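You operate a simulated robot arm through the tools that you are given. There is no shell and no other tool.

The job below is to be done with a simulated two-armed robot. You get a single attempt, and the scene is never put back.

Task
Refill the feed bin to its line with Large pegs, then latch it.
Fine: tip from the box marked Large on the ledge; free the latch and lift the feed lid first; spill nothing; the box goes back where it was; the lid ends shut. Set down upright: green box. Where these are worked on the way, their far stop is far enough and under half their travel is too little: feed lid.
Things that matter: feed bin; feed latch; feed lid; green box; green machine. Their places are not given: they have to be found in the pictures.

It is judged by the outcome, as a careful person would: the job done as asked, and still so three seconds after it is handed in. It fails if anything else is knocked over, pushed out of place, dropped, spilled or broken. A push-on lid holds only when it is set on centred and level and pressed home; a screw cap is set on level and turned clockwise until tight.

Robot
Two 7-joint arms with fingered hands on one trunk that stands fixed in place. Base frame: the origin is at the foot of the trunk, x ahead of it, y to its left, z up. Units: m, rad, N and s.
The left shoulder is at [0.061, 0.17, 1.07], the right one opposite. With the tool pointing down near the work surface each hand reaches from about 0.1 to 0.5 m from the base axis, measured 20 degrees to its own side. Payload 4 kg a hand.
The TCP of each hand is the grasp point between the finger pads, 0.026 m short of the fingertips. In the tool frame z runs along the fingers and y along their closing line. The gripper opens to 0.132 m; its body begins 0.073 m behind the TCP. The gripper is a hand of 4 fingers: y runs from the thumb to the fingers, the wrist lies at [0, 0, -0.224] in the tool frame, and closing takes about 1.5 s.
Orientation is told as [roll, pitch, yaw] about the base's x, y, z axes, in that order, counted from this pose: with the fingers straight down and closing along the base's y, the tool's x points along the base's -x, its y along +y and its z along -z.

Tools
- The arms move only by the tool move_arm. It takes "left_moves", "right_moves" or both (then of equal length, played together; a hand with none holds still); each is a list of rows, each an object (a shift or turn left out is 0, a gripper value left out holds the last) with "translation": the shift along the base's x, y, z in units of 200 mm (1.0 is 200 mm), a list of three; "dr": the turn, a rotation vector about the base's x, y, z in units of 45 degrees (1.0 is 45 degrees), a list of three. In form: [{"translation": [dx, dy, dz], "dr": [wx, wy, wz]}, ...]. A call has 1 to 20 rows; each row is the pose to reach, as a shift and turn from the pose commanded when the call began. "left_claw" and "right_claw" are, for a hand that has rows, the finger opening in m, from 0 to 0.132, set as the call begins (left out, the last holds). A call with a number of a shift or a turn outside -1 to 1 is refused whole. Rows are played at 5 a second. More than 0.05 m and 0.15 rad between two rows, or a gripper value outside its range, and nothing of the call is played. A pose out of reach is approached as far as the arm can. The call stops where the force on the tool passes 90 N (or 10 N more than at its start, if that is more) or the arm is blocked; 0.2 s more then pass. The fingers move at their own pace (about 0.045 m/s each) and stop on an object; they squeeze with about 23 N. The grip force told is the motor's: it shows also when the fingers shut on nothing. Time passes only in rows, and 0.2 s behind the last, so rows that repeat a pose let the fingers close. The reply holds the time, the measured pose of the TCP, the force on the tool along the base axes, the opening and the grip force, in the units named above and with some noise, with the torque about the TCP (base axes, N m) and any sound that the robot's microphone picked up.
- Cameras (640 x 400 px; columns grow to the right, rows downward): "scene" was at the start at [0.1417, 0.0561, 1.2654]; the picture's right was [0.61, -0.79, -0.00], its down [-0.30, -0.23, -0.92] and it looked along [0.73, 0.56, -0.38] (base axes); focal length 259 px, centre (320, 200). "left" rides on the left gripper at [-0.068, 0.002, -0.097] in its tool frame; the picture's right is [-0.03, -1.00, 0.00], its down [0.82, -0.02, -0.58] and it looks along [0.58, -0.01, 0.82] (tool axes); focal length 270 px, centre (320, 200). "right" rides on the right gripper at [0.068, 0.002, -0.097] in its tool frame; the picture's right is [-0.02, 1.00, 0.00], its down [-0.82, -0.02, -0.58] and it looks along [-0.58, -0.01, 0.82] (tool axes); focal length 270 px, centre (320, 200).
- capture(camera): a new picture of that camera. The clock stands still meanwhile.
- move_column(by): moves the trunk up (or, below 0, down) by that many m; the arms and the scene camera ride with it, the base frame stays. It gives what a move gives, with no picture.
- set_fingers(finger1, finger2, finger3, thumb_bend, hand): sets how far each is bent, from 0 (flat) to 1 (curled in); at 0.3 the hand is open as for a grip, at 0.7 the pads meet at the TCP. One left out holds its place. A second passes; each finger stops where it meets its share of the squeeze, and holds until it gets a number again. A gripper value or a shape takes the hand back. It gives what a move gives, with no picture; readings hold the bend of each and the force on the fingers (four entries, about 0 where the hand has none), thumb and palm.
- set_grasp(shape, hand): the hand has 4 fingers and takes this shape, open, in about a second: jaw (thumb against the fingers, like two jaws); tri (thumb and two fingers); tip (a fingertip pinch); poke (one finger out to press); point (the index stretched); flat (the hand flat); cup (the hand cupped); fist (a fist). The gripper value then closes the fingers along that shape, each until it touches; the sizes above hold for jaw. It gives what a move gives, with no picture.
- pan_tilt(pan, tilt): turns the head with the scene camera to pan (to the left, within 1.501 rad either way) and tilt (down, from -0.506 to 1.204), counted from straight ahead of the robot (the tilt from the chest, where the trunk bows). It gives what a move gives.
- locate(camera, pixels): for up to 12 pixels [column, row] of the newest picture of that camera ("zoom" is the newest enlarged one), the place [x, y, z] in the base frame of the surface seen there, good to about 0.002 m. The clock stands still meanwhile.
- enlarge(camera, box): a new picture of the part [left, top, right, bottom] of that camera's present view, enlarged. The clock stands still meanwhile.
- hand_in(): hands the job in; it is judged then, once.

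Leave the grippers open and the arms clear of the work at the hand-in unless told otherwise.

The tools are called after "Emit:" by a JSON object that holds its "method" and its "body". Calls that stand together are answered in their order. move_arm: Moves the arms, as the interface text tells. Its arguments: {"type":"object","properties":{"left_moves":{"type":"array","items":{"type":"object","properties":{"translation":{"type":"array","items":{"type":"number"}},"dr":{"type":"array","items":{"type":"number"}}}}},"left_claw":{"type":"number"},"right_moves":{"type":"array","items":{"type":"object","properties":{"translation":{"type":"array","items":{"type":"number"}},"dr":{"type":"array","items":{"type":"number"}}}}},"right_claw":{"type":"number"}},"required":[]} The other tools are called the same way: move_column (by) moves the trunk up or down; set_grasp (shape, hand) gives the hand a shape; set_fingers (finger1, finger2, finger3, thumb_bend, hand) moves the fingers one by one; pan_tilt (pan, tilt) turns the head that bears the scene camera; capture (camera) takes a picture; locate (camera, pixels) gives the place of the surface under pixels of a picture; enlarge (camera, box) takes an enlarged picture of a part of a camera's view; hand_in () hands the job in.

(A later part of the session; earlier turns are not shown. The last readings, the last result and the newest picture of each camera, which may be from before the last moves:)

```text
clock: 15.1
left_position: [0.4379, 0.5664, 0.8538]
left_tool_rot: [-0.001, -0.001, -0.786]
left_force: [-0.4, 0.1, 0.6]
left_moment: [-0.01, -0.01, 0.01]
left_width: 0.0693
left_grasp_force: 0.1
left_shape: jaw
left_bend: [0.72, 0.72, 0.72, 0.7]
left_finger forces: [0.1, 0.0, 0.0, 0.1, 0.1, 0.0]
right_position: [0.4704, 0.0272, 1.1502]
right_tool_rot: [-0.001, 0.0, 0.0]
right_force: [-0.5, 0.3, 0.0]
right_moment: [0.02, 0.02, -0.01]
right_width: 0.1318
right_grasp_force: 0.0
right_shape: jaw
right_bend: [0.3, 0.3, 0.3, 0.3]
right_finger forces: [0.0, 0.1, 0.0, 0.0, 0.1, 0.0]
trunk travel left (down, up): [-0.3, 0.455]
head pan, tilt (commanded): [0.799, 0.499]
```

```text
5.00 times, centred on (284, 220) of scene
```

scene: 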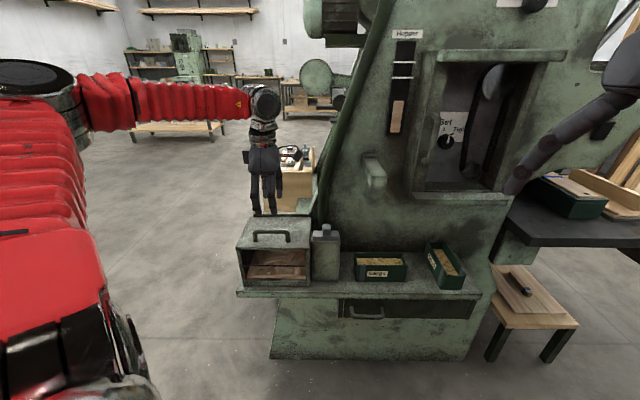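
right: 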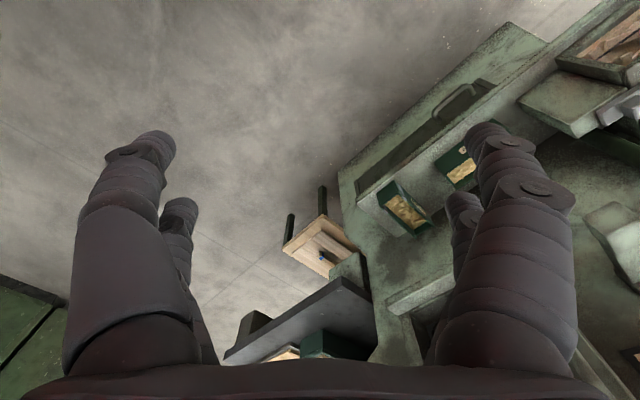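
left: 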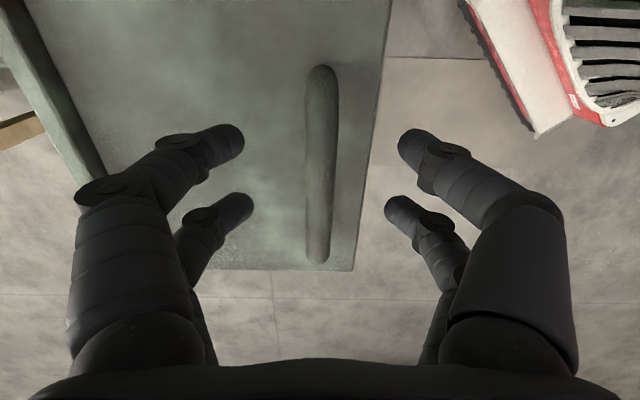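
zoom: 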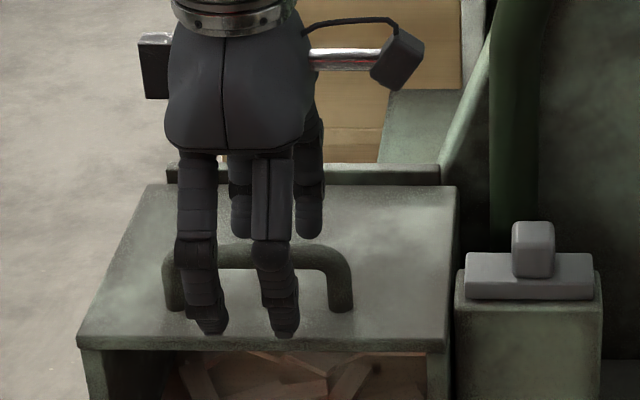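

The bar runs between the digit pairs, all clear. I close on the handle.

Emit:
{"method": "move_arm", "body": {"left_moves": [{"translation": [0, 0, 0]}, {"translation": [0, 0, 0]}, {"translation": [0, 0, 0]}, {"translation": [0, 0, 0]}, {"translation": [0, 0, 0]}, {"translation": [0, 0, 0]}, {"translation": [0, 0, 0]}, {"translation": [0, 0, 0]}], "left_claw": 0.0}}

Emit:
{"method": "capture", "body": {"camera": "left"}}

Emit:
{"method": "enlarge", "body": {"camera": "scene", "box": [220, 180, 348, 260]}}

```text
clock: 16.9
left_position: [0.4379, 0.5653, 0.8539]
left_tool_rot: [0.001, 0.001, -0.784]
left_force: [0.8, 1.5, -1.9]
left_moment: [-0.02, 0.01, -0.02]
left_width: 0.0
left_grasp_force: 23.3
left_shape: jaw
left_bend: [0.71, 0.71, 0.72, 0.72]
left_finger forces: [0.1, 0.0, 0.1, 0.0, 0.0, 0.1]
right_position: [0.4707, 0.0272, 1.1487]
right_tool_rot: [0.001, 0.002, 0.0]
right_force: [0.3, -0.9, 0.5]
right_moment: [0.0, 0.0, 0.0]
right_width: 0.1318
right_grasp_force: 0.1
right_shape: jaw
right_bend: [0.3, 0.3, 0.3, 0.3]
right_finger forces: [0.0, 0.1, 0.0, 0.1, 0.0, 0.1]
trunk travel left (down, up): [-0.3, 0.455]
head pan, tilt (commanded): [0.799, 0.499]
```

```text
taken
```

left: 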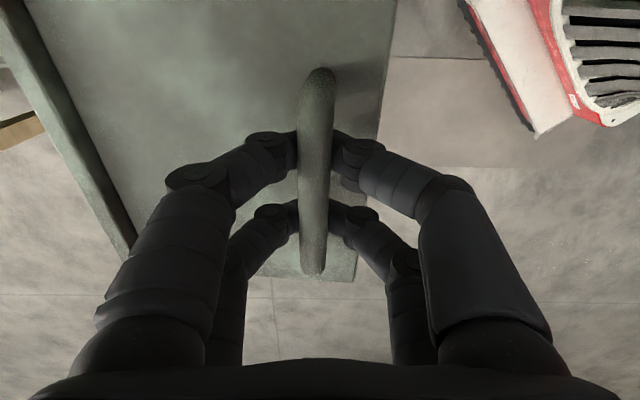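

```text
5.00 times, centred on (284, 220) of scene
```

zoom: 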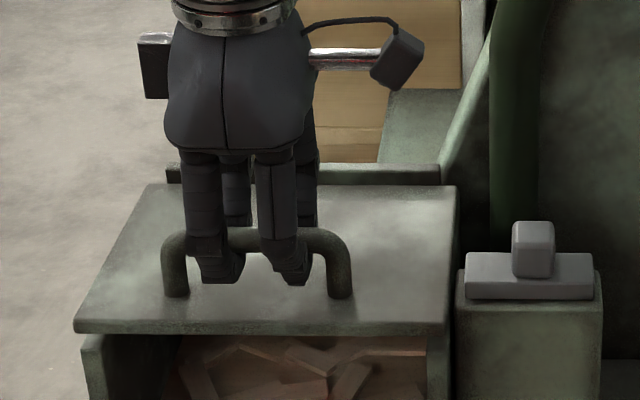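

The digits closed as a ring beneath the bar and the lid is already raised a few millimetres. Before lifting, I measure the closed digit shape to know how far the hand may tilt relative to the lid.

Emit:
{"method": "locate", "body": {"camera": "left", "pixels": [[345, 148], [365, 145], [400, 165], [450, 183], [480, 230], [500, 300], [275, 145], [240, 165], [195, 185], [175, 240], [318, 120], [318, 200]]}}

Emit:
{"method": "enlarge", "body": {"camera": "scene", "box": [230, 210, 310, 260]}}

Emit:
{"method": "locate", "body": {"camera": "zoom", "pixels": [[50, 280], [50, 300], [400, 275], [580, 280], [580, 300], [330, 100], [500, 120], [210, 210], [360, 210], [310, 170], [350, 90], [270, 280]]}}

```text
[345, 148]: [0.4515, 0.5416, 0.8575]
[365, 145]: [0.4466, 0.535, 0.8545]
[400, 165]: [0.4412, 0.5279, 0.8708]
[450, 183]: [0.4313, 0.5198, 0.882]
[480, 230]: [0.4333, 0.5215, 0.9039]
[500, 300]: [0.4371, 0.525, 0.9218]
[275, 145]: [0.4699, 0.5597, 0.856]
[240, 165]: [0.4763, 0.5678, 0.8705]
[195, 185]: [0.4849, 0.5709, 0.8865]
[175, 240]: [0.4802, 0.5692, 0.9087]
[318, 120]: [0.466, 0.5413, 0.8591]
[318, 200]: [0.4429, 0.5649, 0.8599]
```

```text
8.00 times, centred on (270, 235) of scene
```

zoom: 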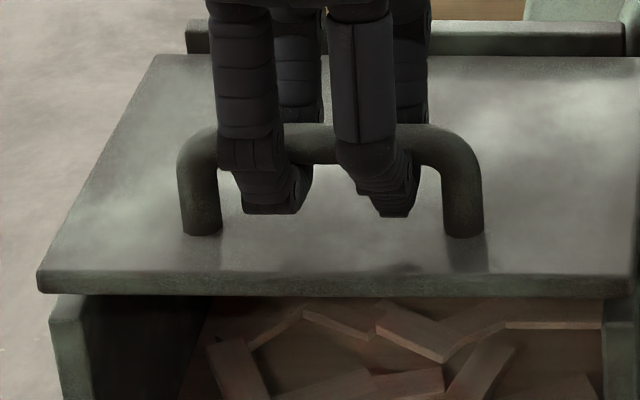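

```text
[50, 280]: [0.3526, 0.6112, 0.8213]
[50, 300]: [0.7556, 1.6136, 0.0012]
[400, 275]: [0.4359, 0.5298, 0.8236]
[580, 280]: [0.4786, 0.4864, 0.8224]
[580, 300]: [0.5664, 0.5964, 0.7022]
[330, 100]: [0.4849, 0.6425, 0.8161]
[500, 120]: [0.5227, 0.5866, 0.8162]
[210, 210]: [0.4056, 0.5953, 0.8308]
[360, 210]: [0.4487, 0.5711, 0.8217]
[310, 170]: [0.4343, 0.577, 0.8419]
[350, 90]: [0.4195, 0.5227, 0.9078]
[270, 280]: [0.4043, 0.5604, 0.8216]
```

The digits leave good room for tilting. The lid hinge is near v=0.83, z=0.806. I lift the handle along its arc to about 50°, hand kept vertical.

Emit:
{"method": "move_arm", "body": {"left_moves": [{"translation": [0.03, 0.03, 0.0825]}, {"translation": [0.0636, 0.0636, 0.155]}, {"translation": [0.106, 0.106, 0.22]}, {"translation": [0.1467, 0.1467, 0.27]}, {"translation": [0.193, 0.193, 0.3115]}, {"translation": [0.249, 0.249, 0.35]}, {"translation": [0.249, 0.249, 0.35]}]}}

Emit:
{"method": "capture", "body": {"camera": "scene"}}

Emit:
{"method": "enlarge", "body": {"camera": "scene", "box": [210, 160, 370, 260]}}

```text
clock: 18.5
left_position: [0.488, 0.6169, 0.9249]
left_tool_rot: [-0.003, -0.001, -0.785]
left_force: [-0.6, 0.4, -0.8]
left_moment: [-0.02, 0.0, -0.03]
left_width: 0.0
left_grasp_force: 22.9
left_shape: jaw
left_bend: [0.71, 0.71, 0.72, 0.72]
left_finger forces: [0.0, 0.0, 0.1, 0.0, 0.0, 0.0]
right_position: [0.4702, 0.0274, 1.1501]
right_tool_rot: [0.001, 0.0, 0.001]
right_force: [-0.4, 0.8, 0.3]
right_moment: [-0.02, 0.02, 0.04]
right_width: 0.1317
right_grasp_force: 0.0
right_shape: jaw
right_bend: [0.3, 0.3, 0.3, 0.3]
right_finger forces: [0.1, 0.0, 0.1, 0.1, 0.1, 0.1]
trunk travel left (down, up): [-0.3, 0.455]
head pan, tilt (commanded): [0.799, 0.499]
```

```text
taken
```

scene: 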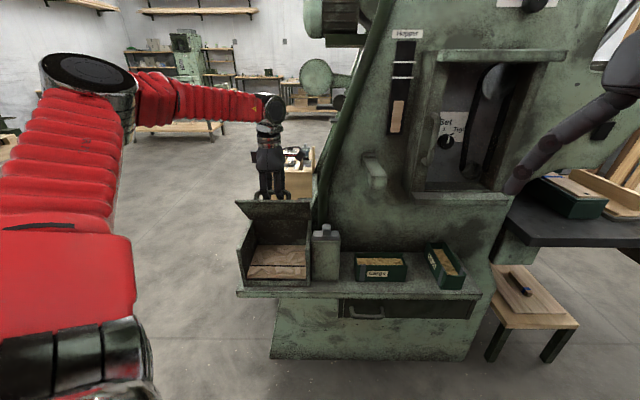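

```text
4.00 times, centred on (290, 210) of scene
```

zoom: 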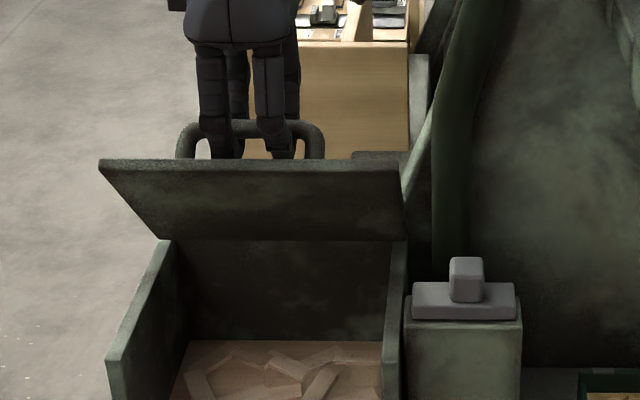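

The lid lifts freely with almost no force. I carry it on to about 72°.

Emit:
{"method": "move_arm", "body": {"left_moves": [{"translation": [0.05, 0.05, 0.018]}, {"translation": [0.1, 0.1, 0.032]}, {"translation": [0.15, 0.15, 0.038]}, {"translation": [0.175, 0.175, 0.038]}, {"translation": [0.175, 0.175, 0.038]}]}}

Emit:
{"method": "capture", "body": {"camera": "left"}}

Emit:
{"method": "enlarge", "body": {"camera": "scene", "box": [210, 160, 370, 260]}}

Emit:
{"method": "locate", "body": {"camera": "zoom", "pixels": [[180, 160], [340, 160], [250, 200], [250, 235], [300, 130], [190, 130], [250, 300], [300, 390], [200, 390], [170, 245], [400, 245], [380, 380]]}}

```text
clock: 19.7
left_position: [0.523, 0.6502, 0.9337]
left_tool_rot: [0.0, -0.002, -0.783]
left_force: [-4.8, -1.6, 6.4]
left_moment: [-0.64, 0.29, 0.03]
left_width: 0.0001
left_grasp_force: 22.9
left_shape: jaw
left_bend: [0.71, 0.71, 0.72, 0.71]
left_finger forces: [0.1, 0.1, 0.1, 0.0, 12.3, 0.0]
right_position: [0.4699, 0.0261, 1.1507]
right_tool_rot: [-0.001, 0.0, 0.0]
right_force: [-0.3, -0.2, 1.1]
right_moment: [-0.03, 0.0, 0.0]
right_width: 0.1316
right_grasp_force: 0.0
right_shape: jaw
right_bend: [0.3, 0.3, 0.3, 0.3]
right_finger forces: [0.0, 0.0, 0.0, 0.0, 0.0, 0.0]
trunk travel left (down, up): [-0.3, 0.455]
head pan, tilt (commanded): [0.799, 0.499]
```

```text
taken
```

left: 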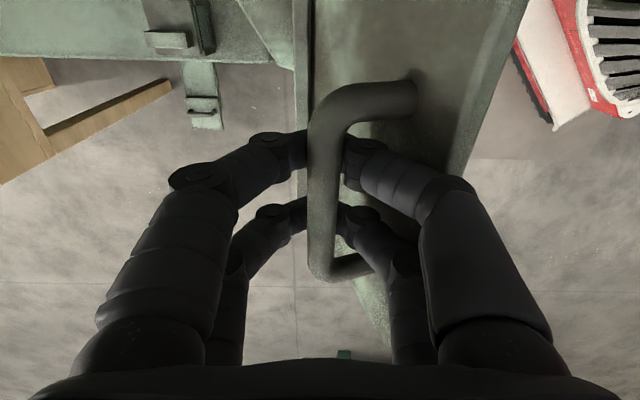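

```text
4.00 times, centred on (290, 210) of scene
```

zoom: 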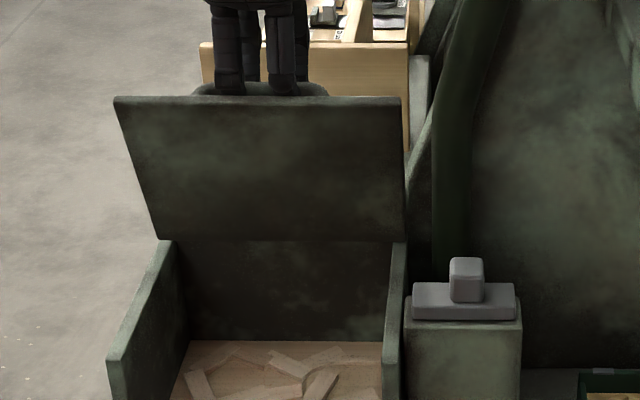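

```text
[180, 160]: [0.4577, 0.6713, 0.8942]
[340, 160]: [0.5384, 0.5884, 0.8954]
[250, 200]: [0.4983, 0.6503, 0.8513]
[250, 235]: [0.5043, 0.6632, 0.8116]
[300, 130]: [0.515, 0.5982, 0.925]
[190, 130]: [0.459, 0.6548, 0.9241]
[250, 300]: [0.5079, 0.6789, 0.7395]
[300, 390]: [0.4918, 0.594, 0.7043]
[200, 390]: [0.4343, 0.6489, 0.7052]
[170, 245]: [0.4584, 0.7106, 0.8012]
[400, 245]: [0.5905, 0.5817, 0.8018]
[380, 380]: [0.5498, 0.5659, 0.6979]
```

The lid stands at about 71°, and the thumb feels 12 N (touching the lid). I test whether the lid stays up by itself: open the ring only slightly (0.025) so that the thumb would still catch it.

Emit:
{"method": "move_arm", "body": {"left_moves": [{"translation": [0, 0, 0]}, {"translation": [0, 0, 0]}, {"translation": [0, 0, 0]}, {"translation": [0, 0, 0]}, {"translation": [0, 0, 0]}], "left_claw": 0.025}}

Emit:
{"method": "capture", "body": {"camera": "left"}}

Emit:
{"method": "enlarge", "body": {"camera": "scene", "box": [210, 160, 370, 260]}}

Emit:
{"method": "locate", "body": {"camera": "zoom", "pixels": [[250, 130], [250, 200]]}}

```text
clock: 20.9
left_position: [0.5228, 0.651, 0.9336]
left_tool_rot: [-0.001, 0.001, -0.785]
left_force: [0.6, 0.3, 0.2]
left_moment: [-0.03, -0.01, -0.03]
left_width: 0.0244
left_grasp_force: 0.1
left_shape: jaw
left_bend: [0.73, 0.73, 0.73, 0.7]
left_finger forces: [0.1, 0.0, 0.5, 0.1, 0.0, 0.0]
right_position: [0.4703, 0.0263, 1.1497]
right_tool_rot: [0.001, -0.002, -0.001]
right_force: [0.1, -0.5, 0.3]
right_moment: [0.01, 0.01, 0.01]
right_width: 0.1317
right_grasp_force: 0.1
right_shape: jaw
right_bend: [0.3, 0.3, 0.3, 0.3]
right_finger forces: [0.0, 0.0, 0.0, 0.0, 0.0, 0.0]
trunk travel left (down, up): [-0.3, 0.455]
head pan, tilt (commanded): [0.799, 0.499]
```

```text
taken
```

left: 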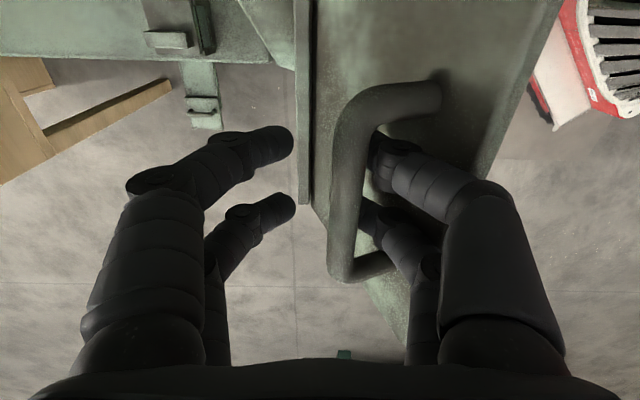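

```text
4.00 times, centred on (290, 210) of scene
```

zoom: 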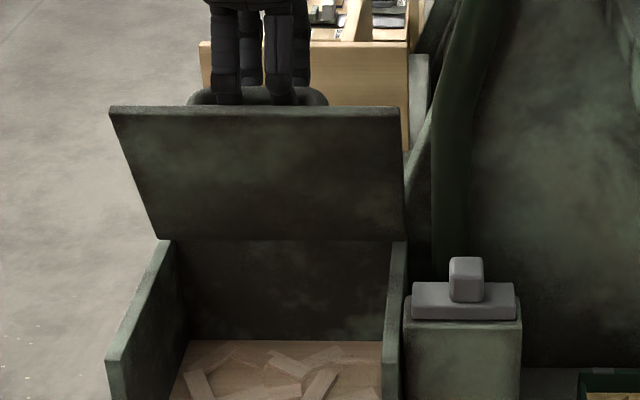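

```text
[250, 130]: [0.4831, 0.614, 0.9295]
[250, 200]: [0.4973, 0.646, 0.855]
```

The lid moved slightly with the thumb. I look closer at whether the bar is resting on the thumb or the thumb pushed the lid.

Emit:
{"method": "enlarge", "body": {"camera": "left", "box": [280, 60, 504, 300]}}

Emit:
{"method": "locate", "body": {"camera": "left", "pixels": [[350, 120], [340, 180], [335, 240], [375, 140], [395, 150], [440, 170], [500, 200], [368, 205], [390, 215], [520, 30], [300, 100], [290, 140]]}}

```text
1.67 times, centred on (392, 180) of left
```

zoom: 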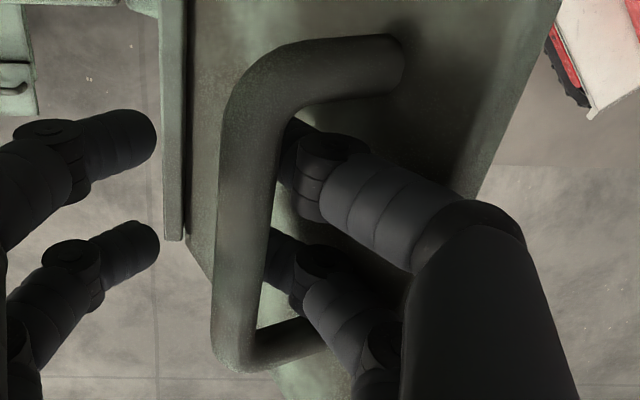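

```text
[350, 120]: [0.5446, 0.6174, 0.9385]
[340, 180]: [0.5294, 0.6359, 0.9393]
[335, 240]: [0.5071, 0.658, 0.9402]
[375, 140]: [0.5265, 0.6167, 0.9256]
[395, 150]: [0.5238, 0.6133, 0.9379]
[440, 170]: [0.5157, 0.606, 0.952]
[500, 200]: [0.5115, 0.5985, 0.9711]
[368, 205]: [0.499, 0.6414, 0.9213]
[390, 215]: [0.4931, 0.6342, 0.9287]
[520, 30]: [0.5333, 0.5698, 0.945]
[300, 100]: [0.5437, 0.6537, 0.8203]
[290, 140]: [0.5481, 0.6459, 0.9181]
```

Bar and thumb pad look just in contact. To tell gravity from friction I move the hand 12 mm back in the closing direction and watch whether the bar follows the thumb.

Emit:
{"method": "move_arm", "body": {"left_moves": [{"translation": [-0.021, -0.021, 0.0]}, {"translation": [-0.042, -0.042, 0.0]}, {"translation": [-0.042, -0.042, 0.0]}, {"translation": [-0.042, -0.042, 0.0]}]}}

Emit:
{"method": "enlarge", "body": {"camera": "left", "box": [280, 60, 504, 300]}}

Emit:
{"method": "locate", "body": {"camera": "zoom", "pixels": [[250, 170], [240, 230], [230, 290], [285, 150], [300, 160], [275, 245], [350, 70], [400, 60], [450, 100]]}}

Emit:
{"method": "enlarge", "body": {"camera": "scene", "box": [210, 160, 370, 260]}}

Emit:
{"method": "locate", "body": {"camera": "zoom", "pixels": [[250, 130], [250, 200], [250, 230]]}}

```text
clock: 21.9
left_position: [0.5144, 0.644, 0.9321]
left_tool_rot: [0.0, -0.001, -0.785]
left_force: [-0.9, -0.1, -0.7]
left_moment: [-0.02, 0.01, 0.0]
left_width: 0.0249
left_grasp_force: 0.1
left_shape: jaw
left_bend: [0.73, 0.73, 0.73, 0.7]
left_finger forces: [0.0, 0.1, 0.5, 0.0, 0.1, 0.0]
right_position: [0.4719, 0.0268, 1.1506]
right_tool_rot: [0.0, 0.0, 0.001]
right_force: [0.5, 0.3, 0.5]
right_moment: [0.0, 0.02, 0.0]
right_width: 0.1317
right_grasp_force: 0.1
right_shape: jaw
right_bend: [0.3, 0.3, 0.3, 0.3]
right_finger forces: [0.0, 0.1, 0.1, 0.0, 0.0, 0.0]
trunk travel left (down, up): [-0.3, 0.455]
head pan, tilt (commanded): [0.799, 0.499]
```

```text
1.67 times, centred on (392, 180) of left
```

zoom: 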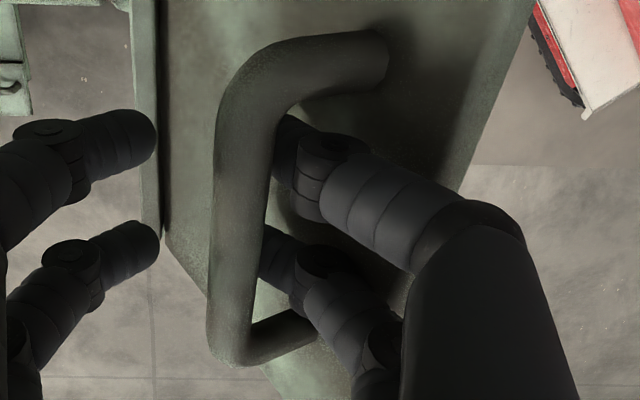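

```text
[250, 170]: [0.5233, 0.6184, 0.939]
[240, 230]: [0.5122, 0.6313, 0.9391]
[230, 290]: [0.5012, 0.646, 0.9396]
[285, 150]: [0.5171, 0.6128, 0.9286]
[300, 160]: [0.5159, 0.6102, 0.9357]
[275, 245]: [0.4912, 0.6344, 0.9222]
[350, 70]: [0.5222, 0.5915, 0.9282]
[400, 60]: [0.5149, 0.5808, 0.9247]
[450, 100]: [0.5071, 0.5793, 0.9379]
```

```text
4.00 times, centred on (290, 210) of scene
```

zoom: 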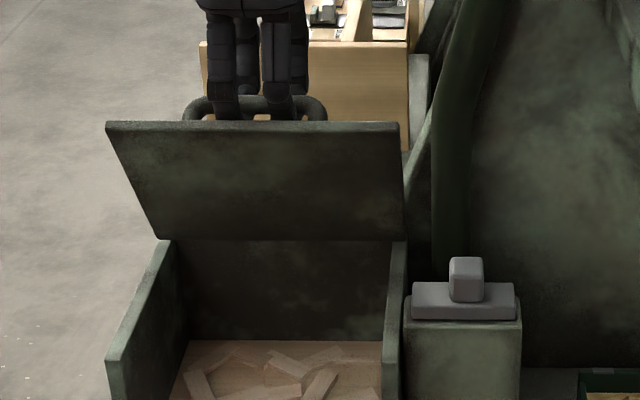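

```text
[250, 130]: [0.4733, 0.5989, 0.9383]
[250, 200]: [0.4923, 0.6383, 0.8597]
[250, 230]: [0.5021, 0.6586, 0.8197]
```

The bar follows the thumb, so the lid falls by its weight; the left hand can't carry it past vertical alone. I'll keep holding with the left and bring the right hand round to push the lid's inner face to its far stop. First turn the right hand halfway to pointing forward-left, fingers closing.

Emit:
{"method": "move_arm", "body": {"right_moves": [{"translation": [-0.02, 0.093, -0.0625], "dr": [0.1277, -0.1072, 0]}, {"translation": [-0.042, 0.187, -0.125], "dr": [0.2553, -0.2143, 0]}, {"translation": [-0.0625, 0.28, -0.1875], "dr": [0.383, -0.3215, 0]}, {"translation": [-0.083, 0.373, -0.25], "dr": [0.5107, -0.4287, 0]}, {"translation": [-0.104, 0.467, -0.3125], "dr": [0.6383, -0.5358, 0]}, {"translation": [-0.125, 0.56, -0.375], "dr": [0.766, -0.643, 0]}, {"translation": [-0.125, 0.56, -0.375], "dr": [0.766, -0.643, 0]}], "right_claw": 0.0}}

Emit:
{"method": "capture", "body": {"camera": "scene"}}

```text
clock: 23.5
left_position: [0.5144, 0.6426, 0.9319]
left_tool_rot: [0.001, 0.0, -0.785]
left_force: [0.0, 0.0, 0.7]
left_moment: [0.02, 0.01, 0.02]
left_width: 0.0248
left_grasp_force: 0.0
left_shape: jaw
left_bend: [0.73, 0.73, 0.73, 0.7]
left_finger forces: [0.1, 0.0, 0.0, 0.0, 0.1, 0.0]
right_position: [0.4469, 0.1402, 1.0758]
right_tool_rot: [0.655, -0.473, -0.163]
right_force: [0.1, 0.9, -0.2]
right_moment: [0.01, 0.0, -0.02]
right_width: 0.0
right_grasp_force: 0.0
right_shape: jaw
right_bend: [0.63, 0.63, 0.63, 0.7]
right_finger forces: [0.0, 0.0, 0.1, 0.0, 0.0, 0.0]
trunk travel left (down, up): [-0.3, 0.455]
head pan, tilt (commanded): [0.799, 0.499]
```

```text
taken
```

scene: 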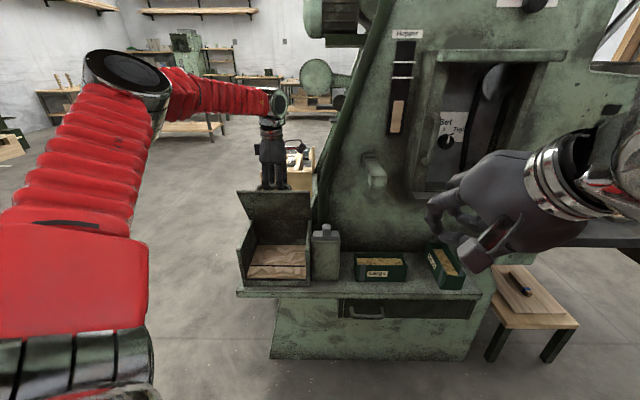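

Now no digit feels any load, so the lid may be holding itself by friction after all. I test gently: raise the left hand 12 mm so the thumb is barely behind the bar, and look.

Emit:
{"method": "move_arm", "body": {"left_moves": [{"translation": [0, 0, 0.03]}, {"translation": [0, 0, 0.06]}, {"translation": [0, 0, 0.06]}, {"translation": [0, 0, 0.06]}]}}

Emit:
{"method": "enlarge", "body": {"camera": "left", "box": [280, 60, 504, 300]}}

Emit:
{"method": "enlarge", "body": {"camera": "scene", "box": [210, 160, 370, 260]}}

Emit:
{"method": "locate", "body": {"camera": "zoom", "pixels": [[250, 130], [250, 200], [250, 230]]}}

```text
clock: 24.5
left_position: [0.5147, 0.642, 0.9437]
left_tool_rot: [0.001, 0.004, -0.784]
left_force: [-0.8, -1.8, -2.8]
left_moment: [0.01, -0.02, -0.02]
left_width: 0.025
left_grasp_force: 0.0
left_shape: jaw
left_bend: [0.73, 0.73, 0.72, 0.7]
left_finger forces: [0.0, 0.0, 0.9, 0.0, 0.6, 0.0]
right_position: [0.4461, 0.1411, 1.074]
right_tool_rot: [0.652, -0.471, -0.162]
right_force: [0.8, 0.2, -0.3]
right_moment: [-0.01, -0.06, 0.02]
right_width: 0.0001
right_grasp_force: 22.1
right_shape: jaw
right_bend: [0.62, 0.63, 0.63, 0.7]
right_finger forces: [0.0, 0.0, 0.0, 0.0, 0.0, 0.0]
trunk travel left (down, up): [-0.3, 0.455]
head pan, tilt (commanded): [0.799, 0.499]
```

```text
1.67 times, centred on (392, 180) of left
```

zoom: 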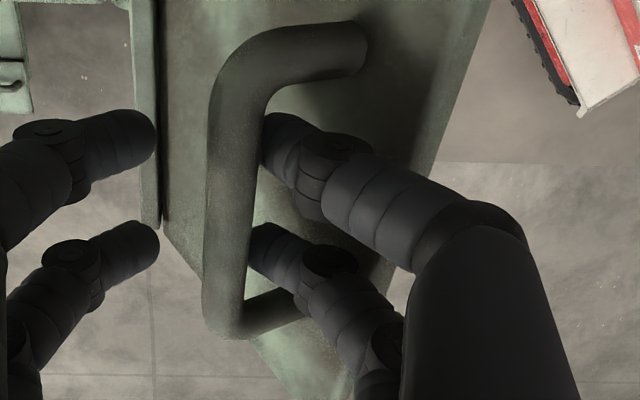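

```text
4.00 times, centred on (290, 210) of scene
```

zoom: 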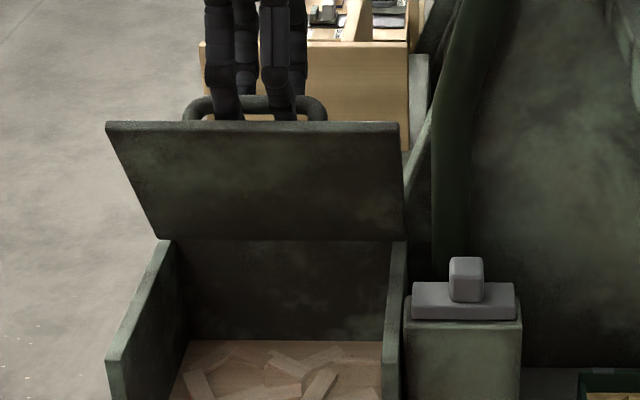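

```text
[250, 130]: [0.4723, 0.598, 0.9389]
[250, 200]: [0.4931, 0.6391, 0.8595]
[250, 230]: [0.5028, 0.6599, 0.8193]
```

The lid has not moved at all. I raise another 20 mm to free the bar altogether and watch the lid.

Emit:
{"method": "move_arm", "body": {"left_moves": [{"translation": [0, 0, 0.03]}, {"translation": [0, 0, 0.06]}, {"translation": [0, 0, 0.1]}, {"translation": [0, 0, 0.1]}]}}

Emit:
{"method": "enlarge", "body": {"camera": "left", "box": [280, 60, 504, 300]}}

Emit:
{"method": "enlarge", "body": {"camera": "scene", "box": [210, 160, 370, 260]}}

Emit:
{"method": "locate", "body": {"camera": "zoom", "pixels": [[250, 130], [250, 200], [250, 230]]}}

```text
clock: 25.5
left_position: [0.5142, 0.6433, 0.9635]
left_tool_rot: [0.001, 0.0, -0.785]
left_force: [0.4, 0.3, 0.0]
left_moment: [0.0, 0.0, 0.05]
left_width: 0.0249
left_grasp_force: 0.1
left_shape: jaw
left_bend: [0.73, 0.73, 0.73, 0.7]
left_finger forces: [0.1, 0.0, 0.1, 0.1, 0.0, 0.0]
right_position: [0.4465, 0.1413, 1.0746]
right_tool_rot: [0.653, -0.472, -0.162]
right_force: [0.2, 0.4, 0.0]
right_moment: [0.02, 0.01, 0.02]
right_width: 0.0003
right_grasp_force: 23.6
right_shape: jaw
right_bend: [0.62, 0.63, 0.63, 0.7]
right_finger forces: [0.0, 0.1, 0.1, 0.1, 0.1, 0.0]
trunk travel left (down, up): [-0.3, 0.455]
head pan, tilt (commanded): [0.799, 0.499]
```

```text
1.67 times, centred on (392, 180) of left
```

zoom: 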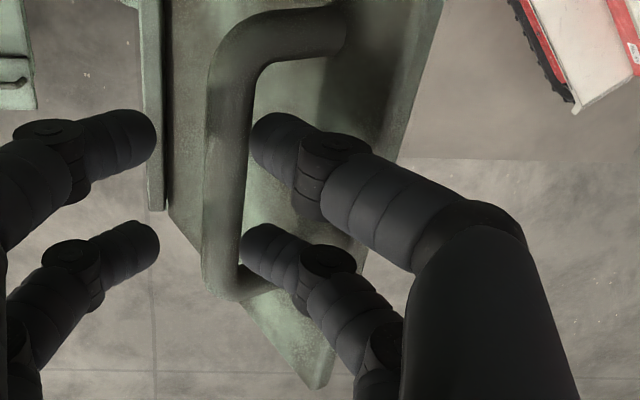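

```text
4.00 times, centred on (290, 210) of scene
```

zoom: 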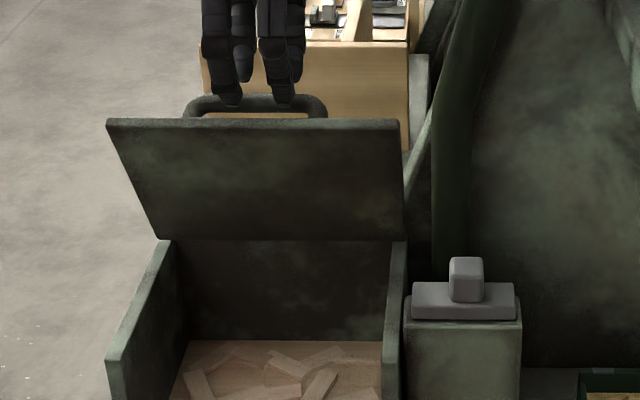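

```text
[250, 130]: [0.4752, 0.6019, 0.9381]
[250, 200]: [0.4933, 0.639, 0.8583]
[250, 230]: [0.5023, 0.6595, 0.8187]
```

The lid holds by itself at about 65°. I bring the left hand up, over in front of the lid (robot side) and down to push it to its far stop; the right hand goes back towards its start pose at the same time.

Emit:
{"method": "move_arm", "body": {"left_moves": [{"translation": [0, 0, 0.13]}, {"translation": [0, 0, 0.26]}, {"translation": [-0.14, -0.14, 0.28]}, {"translation": [-0.28, -0.28, 0.28]}, {"translation": [-0.42, -0.42, 0.28]}, {"translation": [-0.566, -0.566, 0.28]}, {"translation": [-0.566, -0.566, 0.13]}, {"translation": [-0.566, -0.566, -0.02]}, {"translation": [-0.566, -0.566, -0.17]}, {"translation": [-0.566, -0.566, -0.17]}], "right_moves": [{"translation": [0.0125, -0.056, 0.0375], "dr": [-0.0766, 0.0643, 0]}, {"translation": [0.025, -0.112, 0.075], "dr": [-0.1532, 0.1286, 0]}, {"translation": [0.0375, -0.168, 0.1125], "dr": [-0.2298, 0.1929, 0]}, {"translation": [0.05, -0.224, 0.15], "dr": [-0.3064, 0.2572, 0]}, {"translation": [0.0625, -0.28, 0.1875], "dr": [-0.383, 0.3215, 0]}, {"translation": [0.075, -0.336, 0.225], "dr": [-0.4596, 0.3858, 0]}, {"translation": [0.0875, -0.392, 0.2625], "dr": [-0.5362, 0.4501, 0]}, {"translation": [0.1, -0.448, 0.3], "dr": [-0.6128, 0.5144, 0]}, {"translation": [0.1125, -0.504, 0.3375], "dr": [-0.6894, 0.5787, 0]}, {"translation": [0.125, -0.56, 0.375], "dr": [-0.766, 0.643, 0]}], "left_claw": 0.0, "right_claw": 0.132}}

Emit:
{"method": "capture", "body": {"camera": "scene"}}

Emit:
{"method": "enlarge", "body": {"camera": "scene", "box": [210, 160, 370, 260]}}

```text
clock: 27.7
left_position: [0.3997, 0.5282, 0.9309]
left_tool_rot: [0.001, 0.0, -0.784]
left_force: [0.7, -0.1, -1.0]
left_moment: [-0.01, 0.01, 0.03]
left_width: 0.0
left_grasp_force: 23.1
left_shape: jaw
left_bend: [0.61, 0.62, 0.62, 0.7]
left_finger forces: [0.1, 0.1, 0.1, 0.0, 0.1, 0.0]
right_position: [0.4707, 0.0262, 1.1523]
right_tool_rot: [-0.003, 0.002, -0.001]
right_force: [-0.3, 0.0, 0.1]
right_moment: [0.03, -0.02, 0.0]
right_width: 0.1319
right_grasp_force: 0.0
right_shape: jaw
right_bend: [0.3, 0.3, 0.3, 0.3]
right_finger forces: [0.1, 0.1, 0.1, 0.0, 0.0, 0.0]
trunk travel left (down, up): [-0.3, 0.455]
head pan, tilt (commanded): [0.799, 0.499]
```

```text
taken
```

scene: 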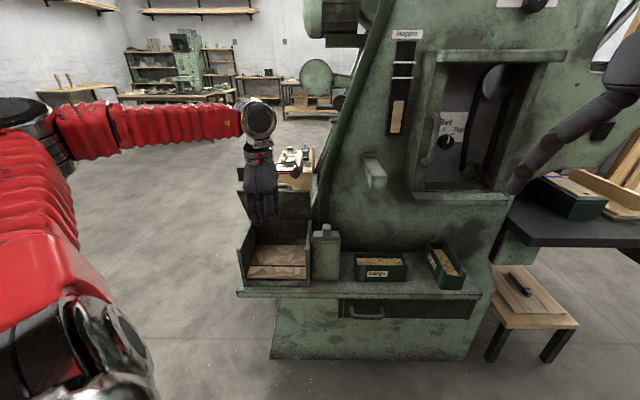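

```text
4.00 times, centred on (290, 210) of scene
```

zoom: 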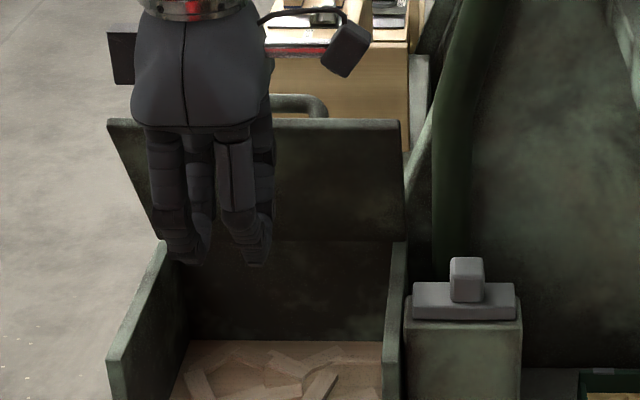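

The hand is in front of the lid. I push it backwards (+v) slowly with the closed fingers.

Emit:
{"method": "move_arm", "body": {"left_moves": [{"translation": [0.09, 0.09, 0]}, {"translation": [0.18, 0.18, 0]}, {"translation": [0.25, 0.25, 0]}, {"translation": [0.31, 0.31, 0]}, {"translation": [0.37, 0.37, 0]}, {"translation": [0.42, 0.42, 0]}, {"translation": [0.42, 0.42, 0]}]}}

Emit:
{"method": "enlarge", "body": {"camera": "scene", "box": [210, 160, 370, 260]}}

Emit:
{"method": "locate", "body": {"camera": "zoom", "pixels": [[350, 110], [350, 150], [350, 200], [350, 230]]}}

```text
clock: 29.3
left_position: [0.4845, 0.6111, 0.9293]
left_tool_rot: [0.002, 0.0, -0.787]
left_force: [0.0, 0.8, -0.1]
left_moment: [-0.03, 0.02, 0.02]
left_width: 0.0
left_grasp_force: 22.9
left_shape: jaw
left_bend: [0.61, 0.62, 0.62, 0.7]
left_finger forces: [0.2, 0.0, 0.0, 0.0, 0.0, 0.0]
right_position: [0.4711, 0.026, 1.1496]
right_tool_rot: [-0.001, 0.001, -0.001]
right_force: [0.2, 0.3, 0.3]
right_moment: [-0.01, -0.01, 0.02]
right_width: 0.1319
right_grasp_force: 0.0
right_shape: jaw
right_bend: [0.3, 0.3, 0.3, 0.3]
right_finger forces: [0.0, 0.1, 0.0, 0.0, 0.0, 0.1]
trunk travel left (down, up): [-0.3, 0.455]
head pan, tilt (commanded): [0.799, 0.499]
```

```text
4.00 times, centred on (290, 210) of scene
```

zoom: 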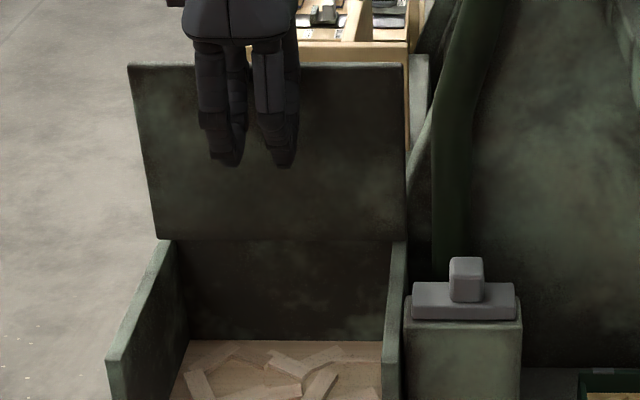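

```text
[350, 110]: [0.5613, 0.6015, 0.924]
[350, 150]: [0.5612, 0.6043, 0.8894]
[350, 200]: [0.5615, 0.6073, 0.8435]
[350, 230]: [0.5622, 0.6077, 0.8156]
```

The lid is now about 87°. I push on towards its far stop.

Emit:
{"method": "move_arm", "body": {"left_moves": [{"translation": [0.04, 0.04, -0.02]}, {"translation": [0.08, 0.08, -0.05]}, {"translation": [0.12, 0.12, -0.08]}, {"translation": [0.16, 0.16, -0.1]}, {"translation": [0.16, 0.16, -0.1]}]}}

Emit:
{"method": "enlarge", "body": {"camera": "scene", "box": [210, 160, 370, 260]}}

Emit:
{"method": "locate", "body": {"camera": "zoom", "pixels": [[350, 80], [350, 110], [350, 150], [350, 200], [350, 230]]}}

```text
clock: 30.5
left_position: [0.5078, 0.6363, 0.9177]
left_tool_rot: [-0.006, 0.003, -0.789]
left_force: [-52.7, -46.3, 20.2]
left_moment: [1.64, -2.0, -0.03]
left_width: 0.0
left_grasp_force: 22.9
left_shape: jaw
left_bend: [0.53, 0.56, 0.6, 0.7]
left_finger forces: [42.1, 31.0, 0.1, 0.1, 0.1, 0.0]
right_position: [0.4644, 0.0195, 1.1549]
right_tool_rot: [0.006, -0.007, 0.001]
right_force: [0.3, 0.2, -0.2]
right_moment: [-0.02, 0.03, 0.01]
right_width: 0.1318
right_grasp_force: 0.0
right_shape: jaw
right_bend: [0.3, 0.3, 0.3, 0.3]
right_finger forces: [0.1, 0.0, 0.0, 0.0, 0.0, 0.0]
trunk travel left (down, up): [-0.3, 0.455]
head pan, tilt (commanded): [0.799, 0.499]
```

```text
4.00 times, centred on (290, 210) of scene
```

zoom: 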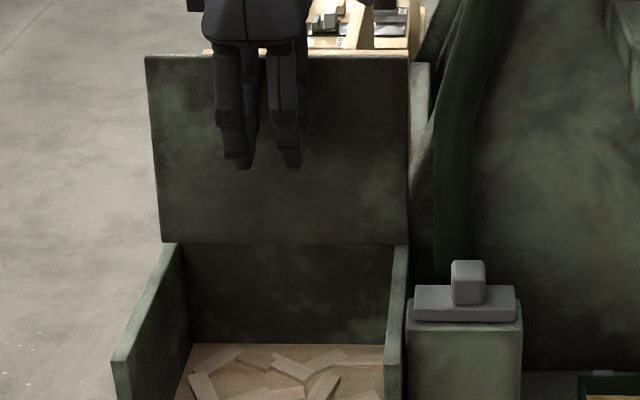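

```text
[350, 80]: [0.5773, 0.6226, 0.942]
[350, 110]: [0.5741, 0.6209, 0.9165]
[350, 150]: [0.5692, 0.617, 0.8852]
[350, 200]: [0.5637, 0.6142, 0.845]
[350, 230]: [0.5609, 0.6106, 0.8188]
```

That's the far stop (about 99°, 70 N push). I back away at once to relieve the force, then withdraw upward and back.

Emit:
{"method": "move_arm", "body": {"left_moves": [{"translation": [-0.1, -0.1, 0.02]}, {"translation": [-0.25, -0.25, 0.05]}, {"translation": [-0.4, -0.4, 0.15]}, {"translation": [-0.5, -0.5, 0.3]}, {"translation": [-0.55, -0.55, 0.45]}, {"translation": [-0.55, -0.55, 0.45]}]}}

Emit:
{"method": "capture", "body": {"camera": "scene"}}

Emit:
{"method": "enlarge", "body": {"camera": "scene", "box": [210, 180, 370, 280]}}

Emit:
{"method": "locate", "body": {"camera": "zoom", "pixels": [[105, 280], [180, 170], [410, 170], [405, 270], [160, 290], [385, 290], [300, 280], [250, 60], [250, 120], [120, 340], [370, 335], [270, 300]]}}

```text
clock: 31.9
left_position: [0.4093, 0.5345, 1.0009]
left_tool_rot: [0.0, 0.0, -0.787]
left_force: [0.3, -0.7, 0.2]
left_moment: [0.02, 0.01, 0.0]
left_width: 0.0
left_grasp_force: 22.5
left_shape: jaw
left_bend: [0.6, 0.61, 0.61, 0.7]
left_finger forces: [0.0, 0.0, 0.0, 0.0, 0.1, 0.1]
right_position: [0.4713, 0.0262, 1.1503]
right_tool_rot: [0.001, 0.001, 0.0]
right_force: [0.9, 0.8, -0.1]
right_moment: [0.0, -0.02, -0.02]
right_width: 0.1318
right_grasp_force: 0.1
right_shape: jaw
right_bend: [0.3, 0.3, 0.3, 0.3]
right_finger forces: [0.0, 0.0, 0.0, 0.1, 0.0, 0.1]
trunk travel left (down, up): [-0.3, 0.455]
head pan, tilt (commanded): [0.799, 0.499]
```

```text
taken
```

scene: 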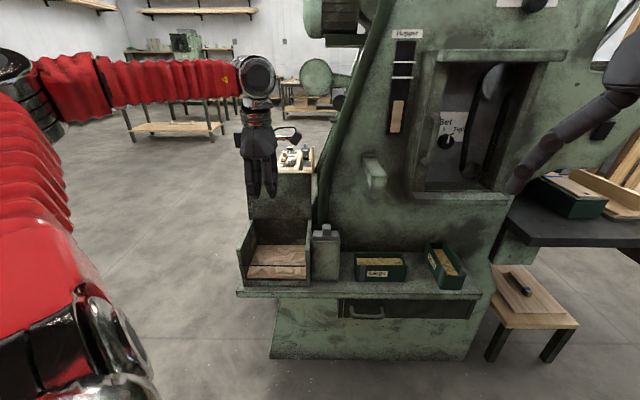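

```text
4.00 times, centred on (290, 230) of scene
```

zoom: 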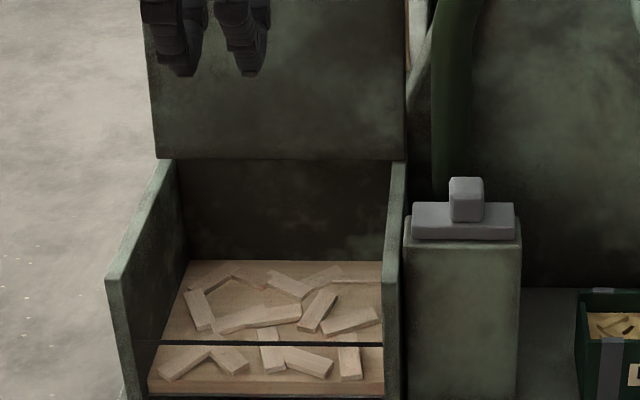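

```text
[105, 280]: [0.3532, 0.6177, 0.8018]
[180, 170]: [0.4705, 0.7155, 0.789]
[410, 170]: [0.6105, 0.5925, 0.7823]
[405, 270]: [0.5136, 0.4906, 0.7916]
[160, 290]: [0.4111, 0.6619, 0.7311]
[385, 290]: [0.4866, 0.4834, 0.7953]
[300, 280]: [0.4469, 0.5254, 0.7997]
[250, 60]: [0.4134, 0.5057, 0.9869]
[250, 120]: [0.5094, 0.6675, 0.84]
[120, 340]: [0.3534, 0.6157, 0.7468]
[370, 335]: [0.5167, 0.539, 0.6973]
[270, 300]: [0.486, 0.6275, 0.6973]
```

The lid stands open at its stop by itself; the bin's opening spans u -0.17..0.0, v 0.69..0.82, rim z≈0.80 (with a clear front pane). Now the Large box: I enlarge it and measure its edges.

Emit:
{"method": "enlarge", "body": {"camera": "scene", "box": [340, 230, 420, 280]}}

Emit:
{"method": "locate", "body": {"camera": "zoom", "pixels": [[125, 225], [520, 215], [130, 395], [515, 380], [115, 180], [490, 170], [300, 225], [300, 175], [122, 205], [505, 190], [300, 200], [200, 240]]}}

```text
8.00 times, centred on (380, 255) of scene
```

zoom: 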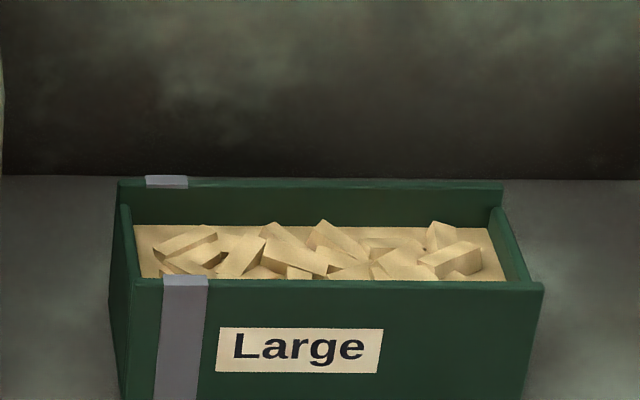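

```text
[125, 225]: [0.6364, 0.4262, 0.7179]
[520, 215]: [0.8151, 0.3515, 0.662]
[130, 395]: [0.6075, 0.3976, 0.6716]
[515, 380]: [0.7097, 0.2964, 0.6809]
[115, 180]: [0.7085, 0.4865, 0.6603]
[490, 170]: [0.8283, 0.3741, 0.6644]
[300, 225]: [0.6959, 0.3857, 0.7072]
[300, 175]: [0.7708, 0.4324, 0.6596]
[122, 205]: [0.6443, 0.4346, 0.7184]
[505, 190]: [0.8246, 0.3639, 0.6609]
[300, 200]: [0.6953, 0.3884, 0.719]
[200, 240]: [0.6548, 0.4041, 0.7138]
```

I still need the back wall and rim: locating (300,184), (450,186), (130,186), front rim (300,284), (530,288), (140,282).

Emit:
{"method": "locate", "body": {"camera": "zoom", "pixels": [[300, 184], [450, 187], [130, 184], [300, 190], [300, 284], [530, 288], [140, 282], [500, 215], [515, 245], [165, 181], [185, 281], [300, 300]]}}

```text
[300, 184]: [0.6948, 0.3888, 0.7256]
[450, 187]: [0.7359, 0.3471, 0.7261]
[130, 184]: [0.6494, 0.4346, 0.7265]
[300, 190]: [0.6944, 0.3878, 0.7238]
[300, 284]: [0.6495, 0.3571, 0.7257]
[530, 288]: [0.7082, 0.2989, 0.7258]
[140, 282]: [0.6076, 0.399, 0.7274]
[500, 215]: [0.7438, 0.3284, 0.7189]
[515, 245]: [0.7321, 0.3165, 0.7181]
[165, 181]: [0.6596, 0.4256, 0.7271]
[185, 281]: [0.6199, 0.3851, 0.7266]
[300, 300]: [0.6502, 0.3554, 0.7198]
```

Box: u 0.148..0.2925, v 0.711..0.770, z 0.661..0.7265 with the end walls lower (0.7185), so it pours over its ends. Now the lever and shelf above it need exact limits; I enlarge them.

Emit:
{"method": "enlarge", "body": {"camera": "scene", "box": [340, 140, 468, 220]}}

Emit:
{"method": "locate", "body": {"camera": "zoom", "pixels": [[120, 70], [150, 150], [180, 240], [220, 230], [155, 245], [120, 150], [365, 262], [370, 280], [380, 295], [460, 290], [110, 90], [210, 180]]}}

```text
5.00 times, centred on (404, 180) of scene
```

zoom: 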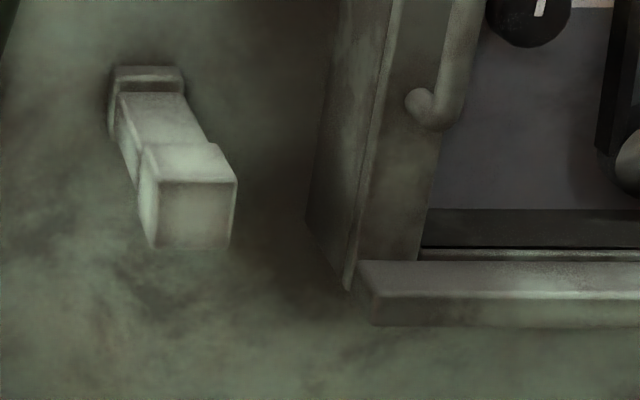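

```text
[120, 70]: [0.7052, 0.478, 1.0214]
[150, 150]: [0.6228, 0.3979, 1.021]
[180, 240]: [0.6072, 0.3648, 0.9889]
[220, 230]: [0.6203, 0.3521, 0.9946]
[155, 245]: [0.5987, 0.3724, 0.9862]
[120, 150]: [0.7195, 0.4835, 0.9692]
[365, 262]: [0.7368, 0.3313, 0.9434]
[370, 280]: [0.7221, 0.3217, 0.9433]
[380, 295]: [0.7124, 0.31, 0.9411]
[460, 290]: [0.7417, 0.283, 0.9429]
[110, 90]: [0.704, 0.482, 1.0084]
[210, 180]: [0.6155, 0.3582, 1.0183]
```

The lever occupies u 0.16–0.19, z≥0.985, and the shelf u≥0.285, z≈0.92–0.94. So I'll grip the box with the hand leaning 30° (wrist to the upper left), which stays clear of lever, shelf and latch post. First: open to 0.095, back off and tilt in free space.

Emit:
{"method": "move_arm", "body": {"left_moves": [{"translation": [0.03, -0.16, -0.03], "dr": [-0.094, -0.094, 0]}, {"translation": [0.06, -0.33, -0.08], "dr": [-0.1885, -0.1885, 0]}, {"translation": [0.09, -0.5, -0.14], "dr": [-0.283, -0.283, 0]}, {"translation": [0.12, -0.667, -0.2], "dr": [-0.377, -0.377, 0]}, {"translation": [0.1455, -0.834, -0.25], "dr": [-0.4714, -0.4714, 0]}, {"translation": [0.1455, -0.834, -0.25], "dr": [-0.4714, -0.4714, 0]}], "left_claw": 0.095}}

Emit:
{"method": "capture", "body": {"camera": "scene"}}

```text
clock: 33.3
left_position: [0.4335, 0.3678, 0.9488]
left_tool_rot: [0.0, -0.526, -0.785]
left_force: [0.0, 0.3, 0.9]
left_moment: [0.04, -0.02, 0.0]
left_width: 0.0947
left_grasp_force: 0.1
left_shape: jaw
left_bend: [0.66, 0.66, 0.66, 0.55]
left_finger forces: [0.0, 0.0, 0.0, 0.1, 0.0, 0.1]
right_position: [0.4712, 0.0255, 1.1507]
right_tool_rot: [0.0, 0.0, 0.0]
right_force: [-0.3, 0.1, -0.6]
right_moment: [-0.04, 0.0, -0.01]
right_width: 0.1318
right_grasp_force: 0.1
right_shape: jaw
right_bend: [0.3, 0.3, 0.3, 0.3]
right_finger forces: [0.0, 0.0, 0.0, 0.1, 0.0, 0.0]
trunk travel left (down, up): [-0.3, 0.455]
head pan, tilt (commanded): [0.799, 0.499]
```

```text
taken
```

scene: 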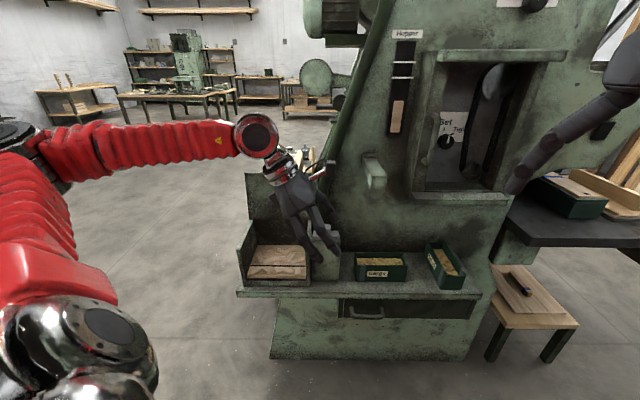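

Tilt is right. Next I carry the hand along the front of the machine to opposite the Large box at u≈0.222, v≈0.57, z≈0.85.

Emit:
{"method": "move_arm", "body": {"left_moves": [{"translation": [0.1265, -0.1217, -0.099]}, {"translation": [0.253, -0.2434, -0.198]}, {"translation": [0.3795, -0.365, -0.297]}, {"translation": [0.506, -0.4868, -0.396]}, {"translation": [0.6325, -0.6085, -0.495]}, {"translation": [0.6325, -0.6085, -0.495]}]}}

Emit:
{"method": "capture", "body": {"camera": "scene"}}

Emit:
{"method": "capture", "body": {"camera": "left"}}

```text
clock: 34.7
left_position: [0.5612, 0.2458, 0.8522]
left_tool_rot: [0.0, -0.525, -0.784]
left_force: [0.2, 0.1, -1.3]
left_moment: [0.0, -0.02, -0.01]
left_width: 0.0948
left_grasp_force: 0.1
left_shape: jaw
left_bend: [0.66, 0.66, 0.66, 0.55]
left_finger forces: [0.0, 0.1, 0.0, 0.0, 0.0, 0.1]
right_position: [0.4707, 0.0264, 1.1513]
right_tool_rot: [0.002, 0.0, 0.0]
right_force: [-0.2, 0.5, -0.1]
right_moment: [-0.03, 0.01, 0.0]
right_width: 0.1317
right_grasp_force: 0.1
right_shape: jaw
right_bend: [0.3, 0.3, 0.3, 0.3]
right_finger forces: [0.0, 0.0, 0.1, 0.0, 0.1, 0.0]
trunk travel left (down, up): [-0.3, 0.455]
head pan, tilt (commanded): [0.799, 0.499]
```

```text
taken
```

scene: 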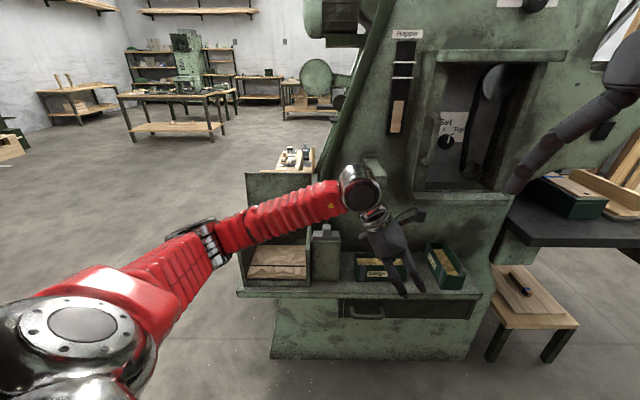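

```text
taken
```

left: 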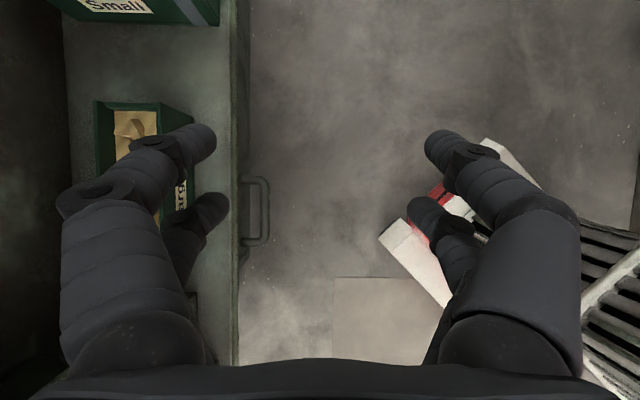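

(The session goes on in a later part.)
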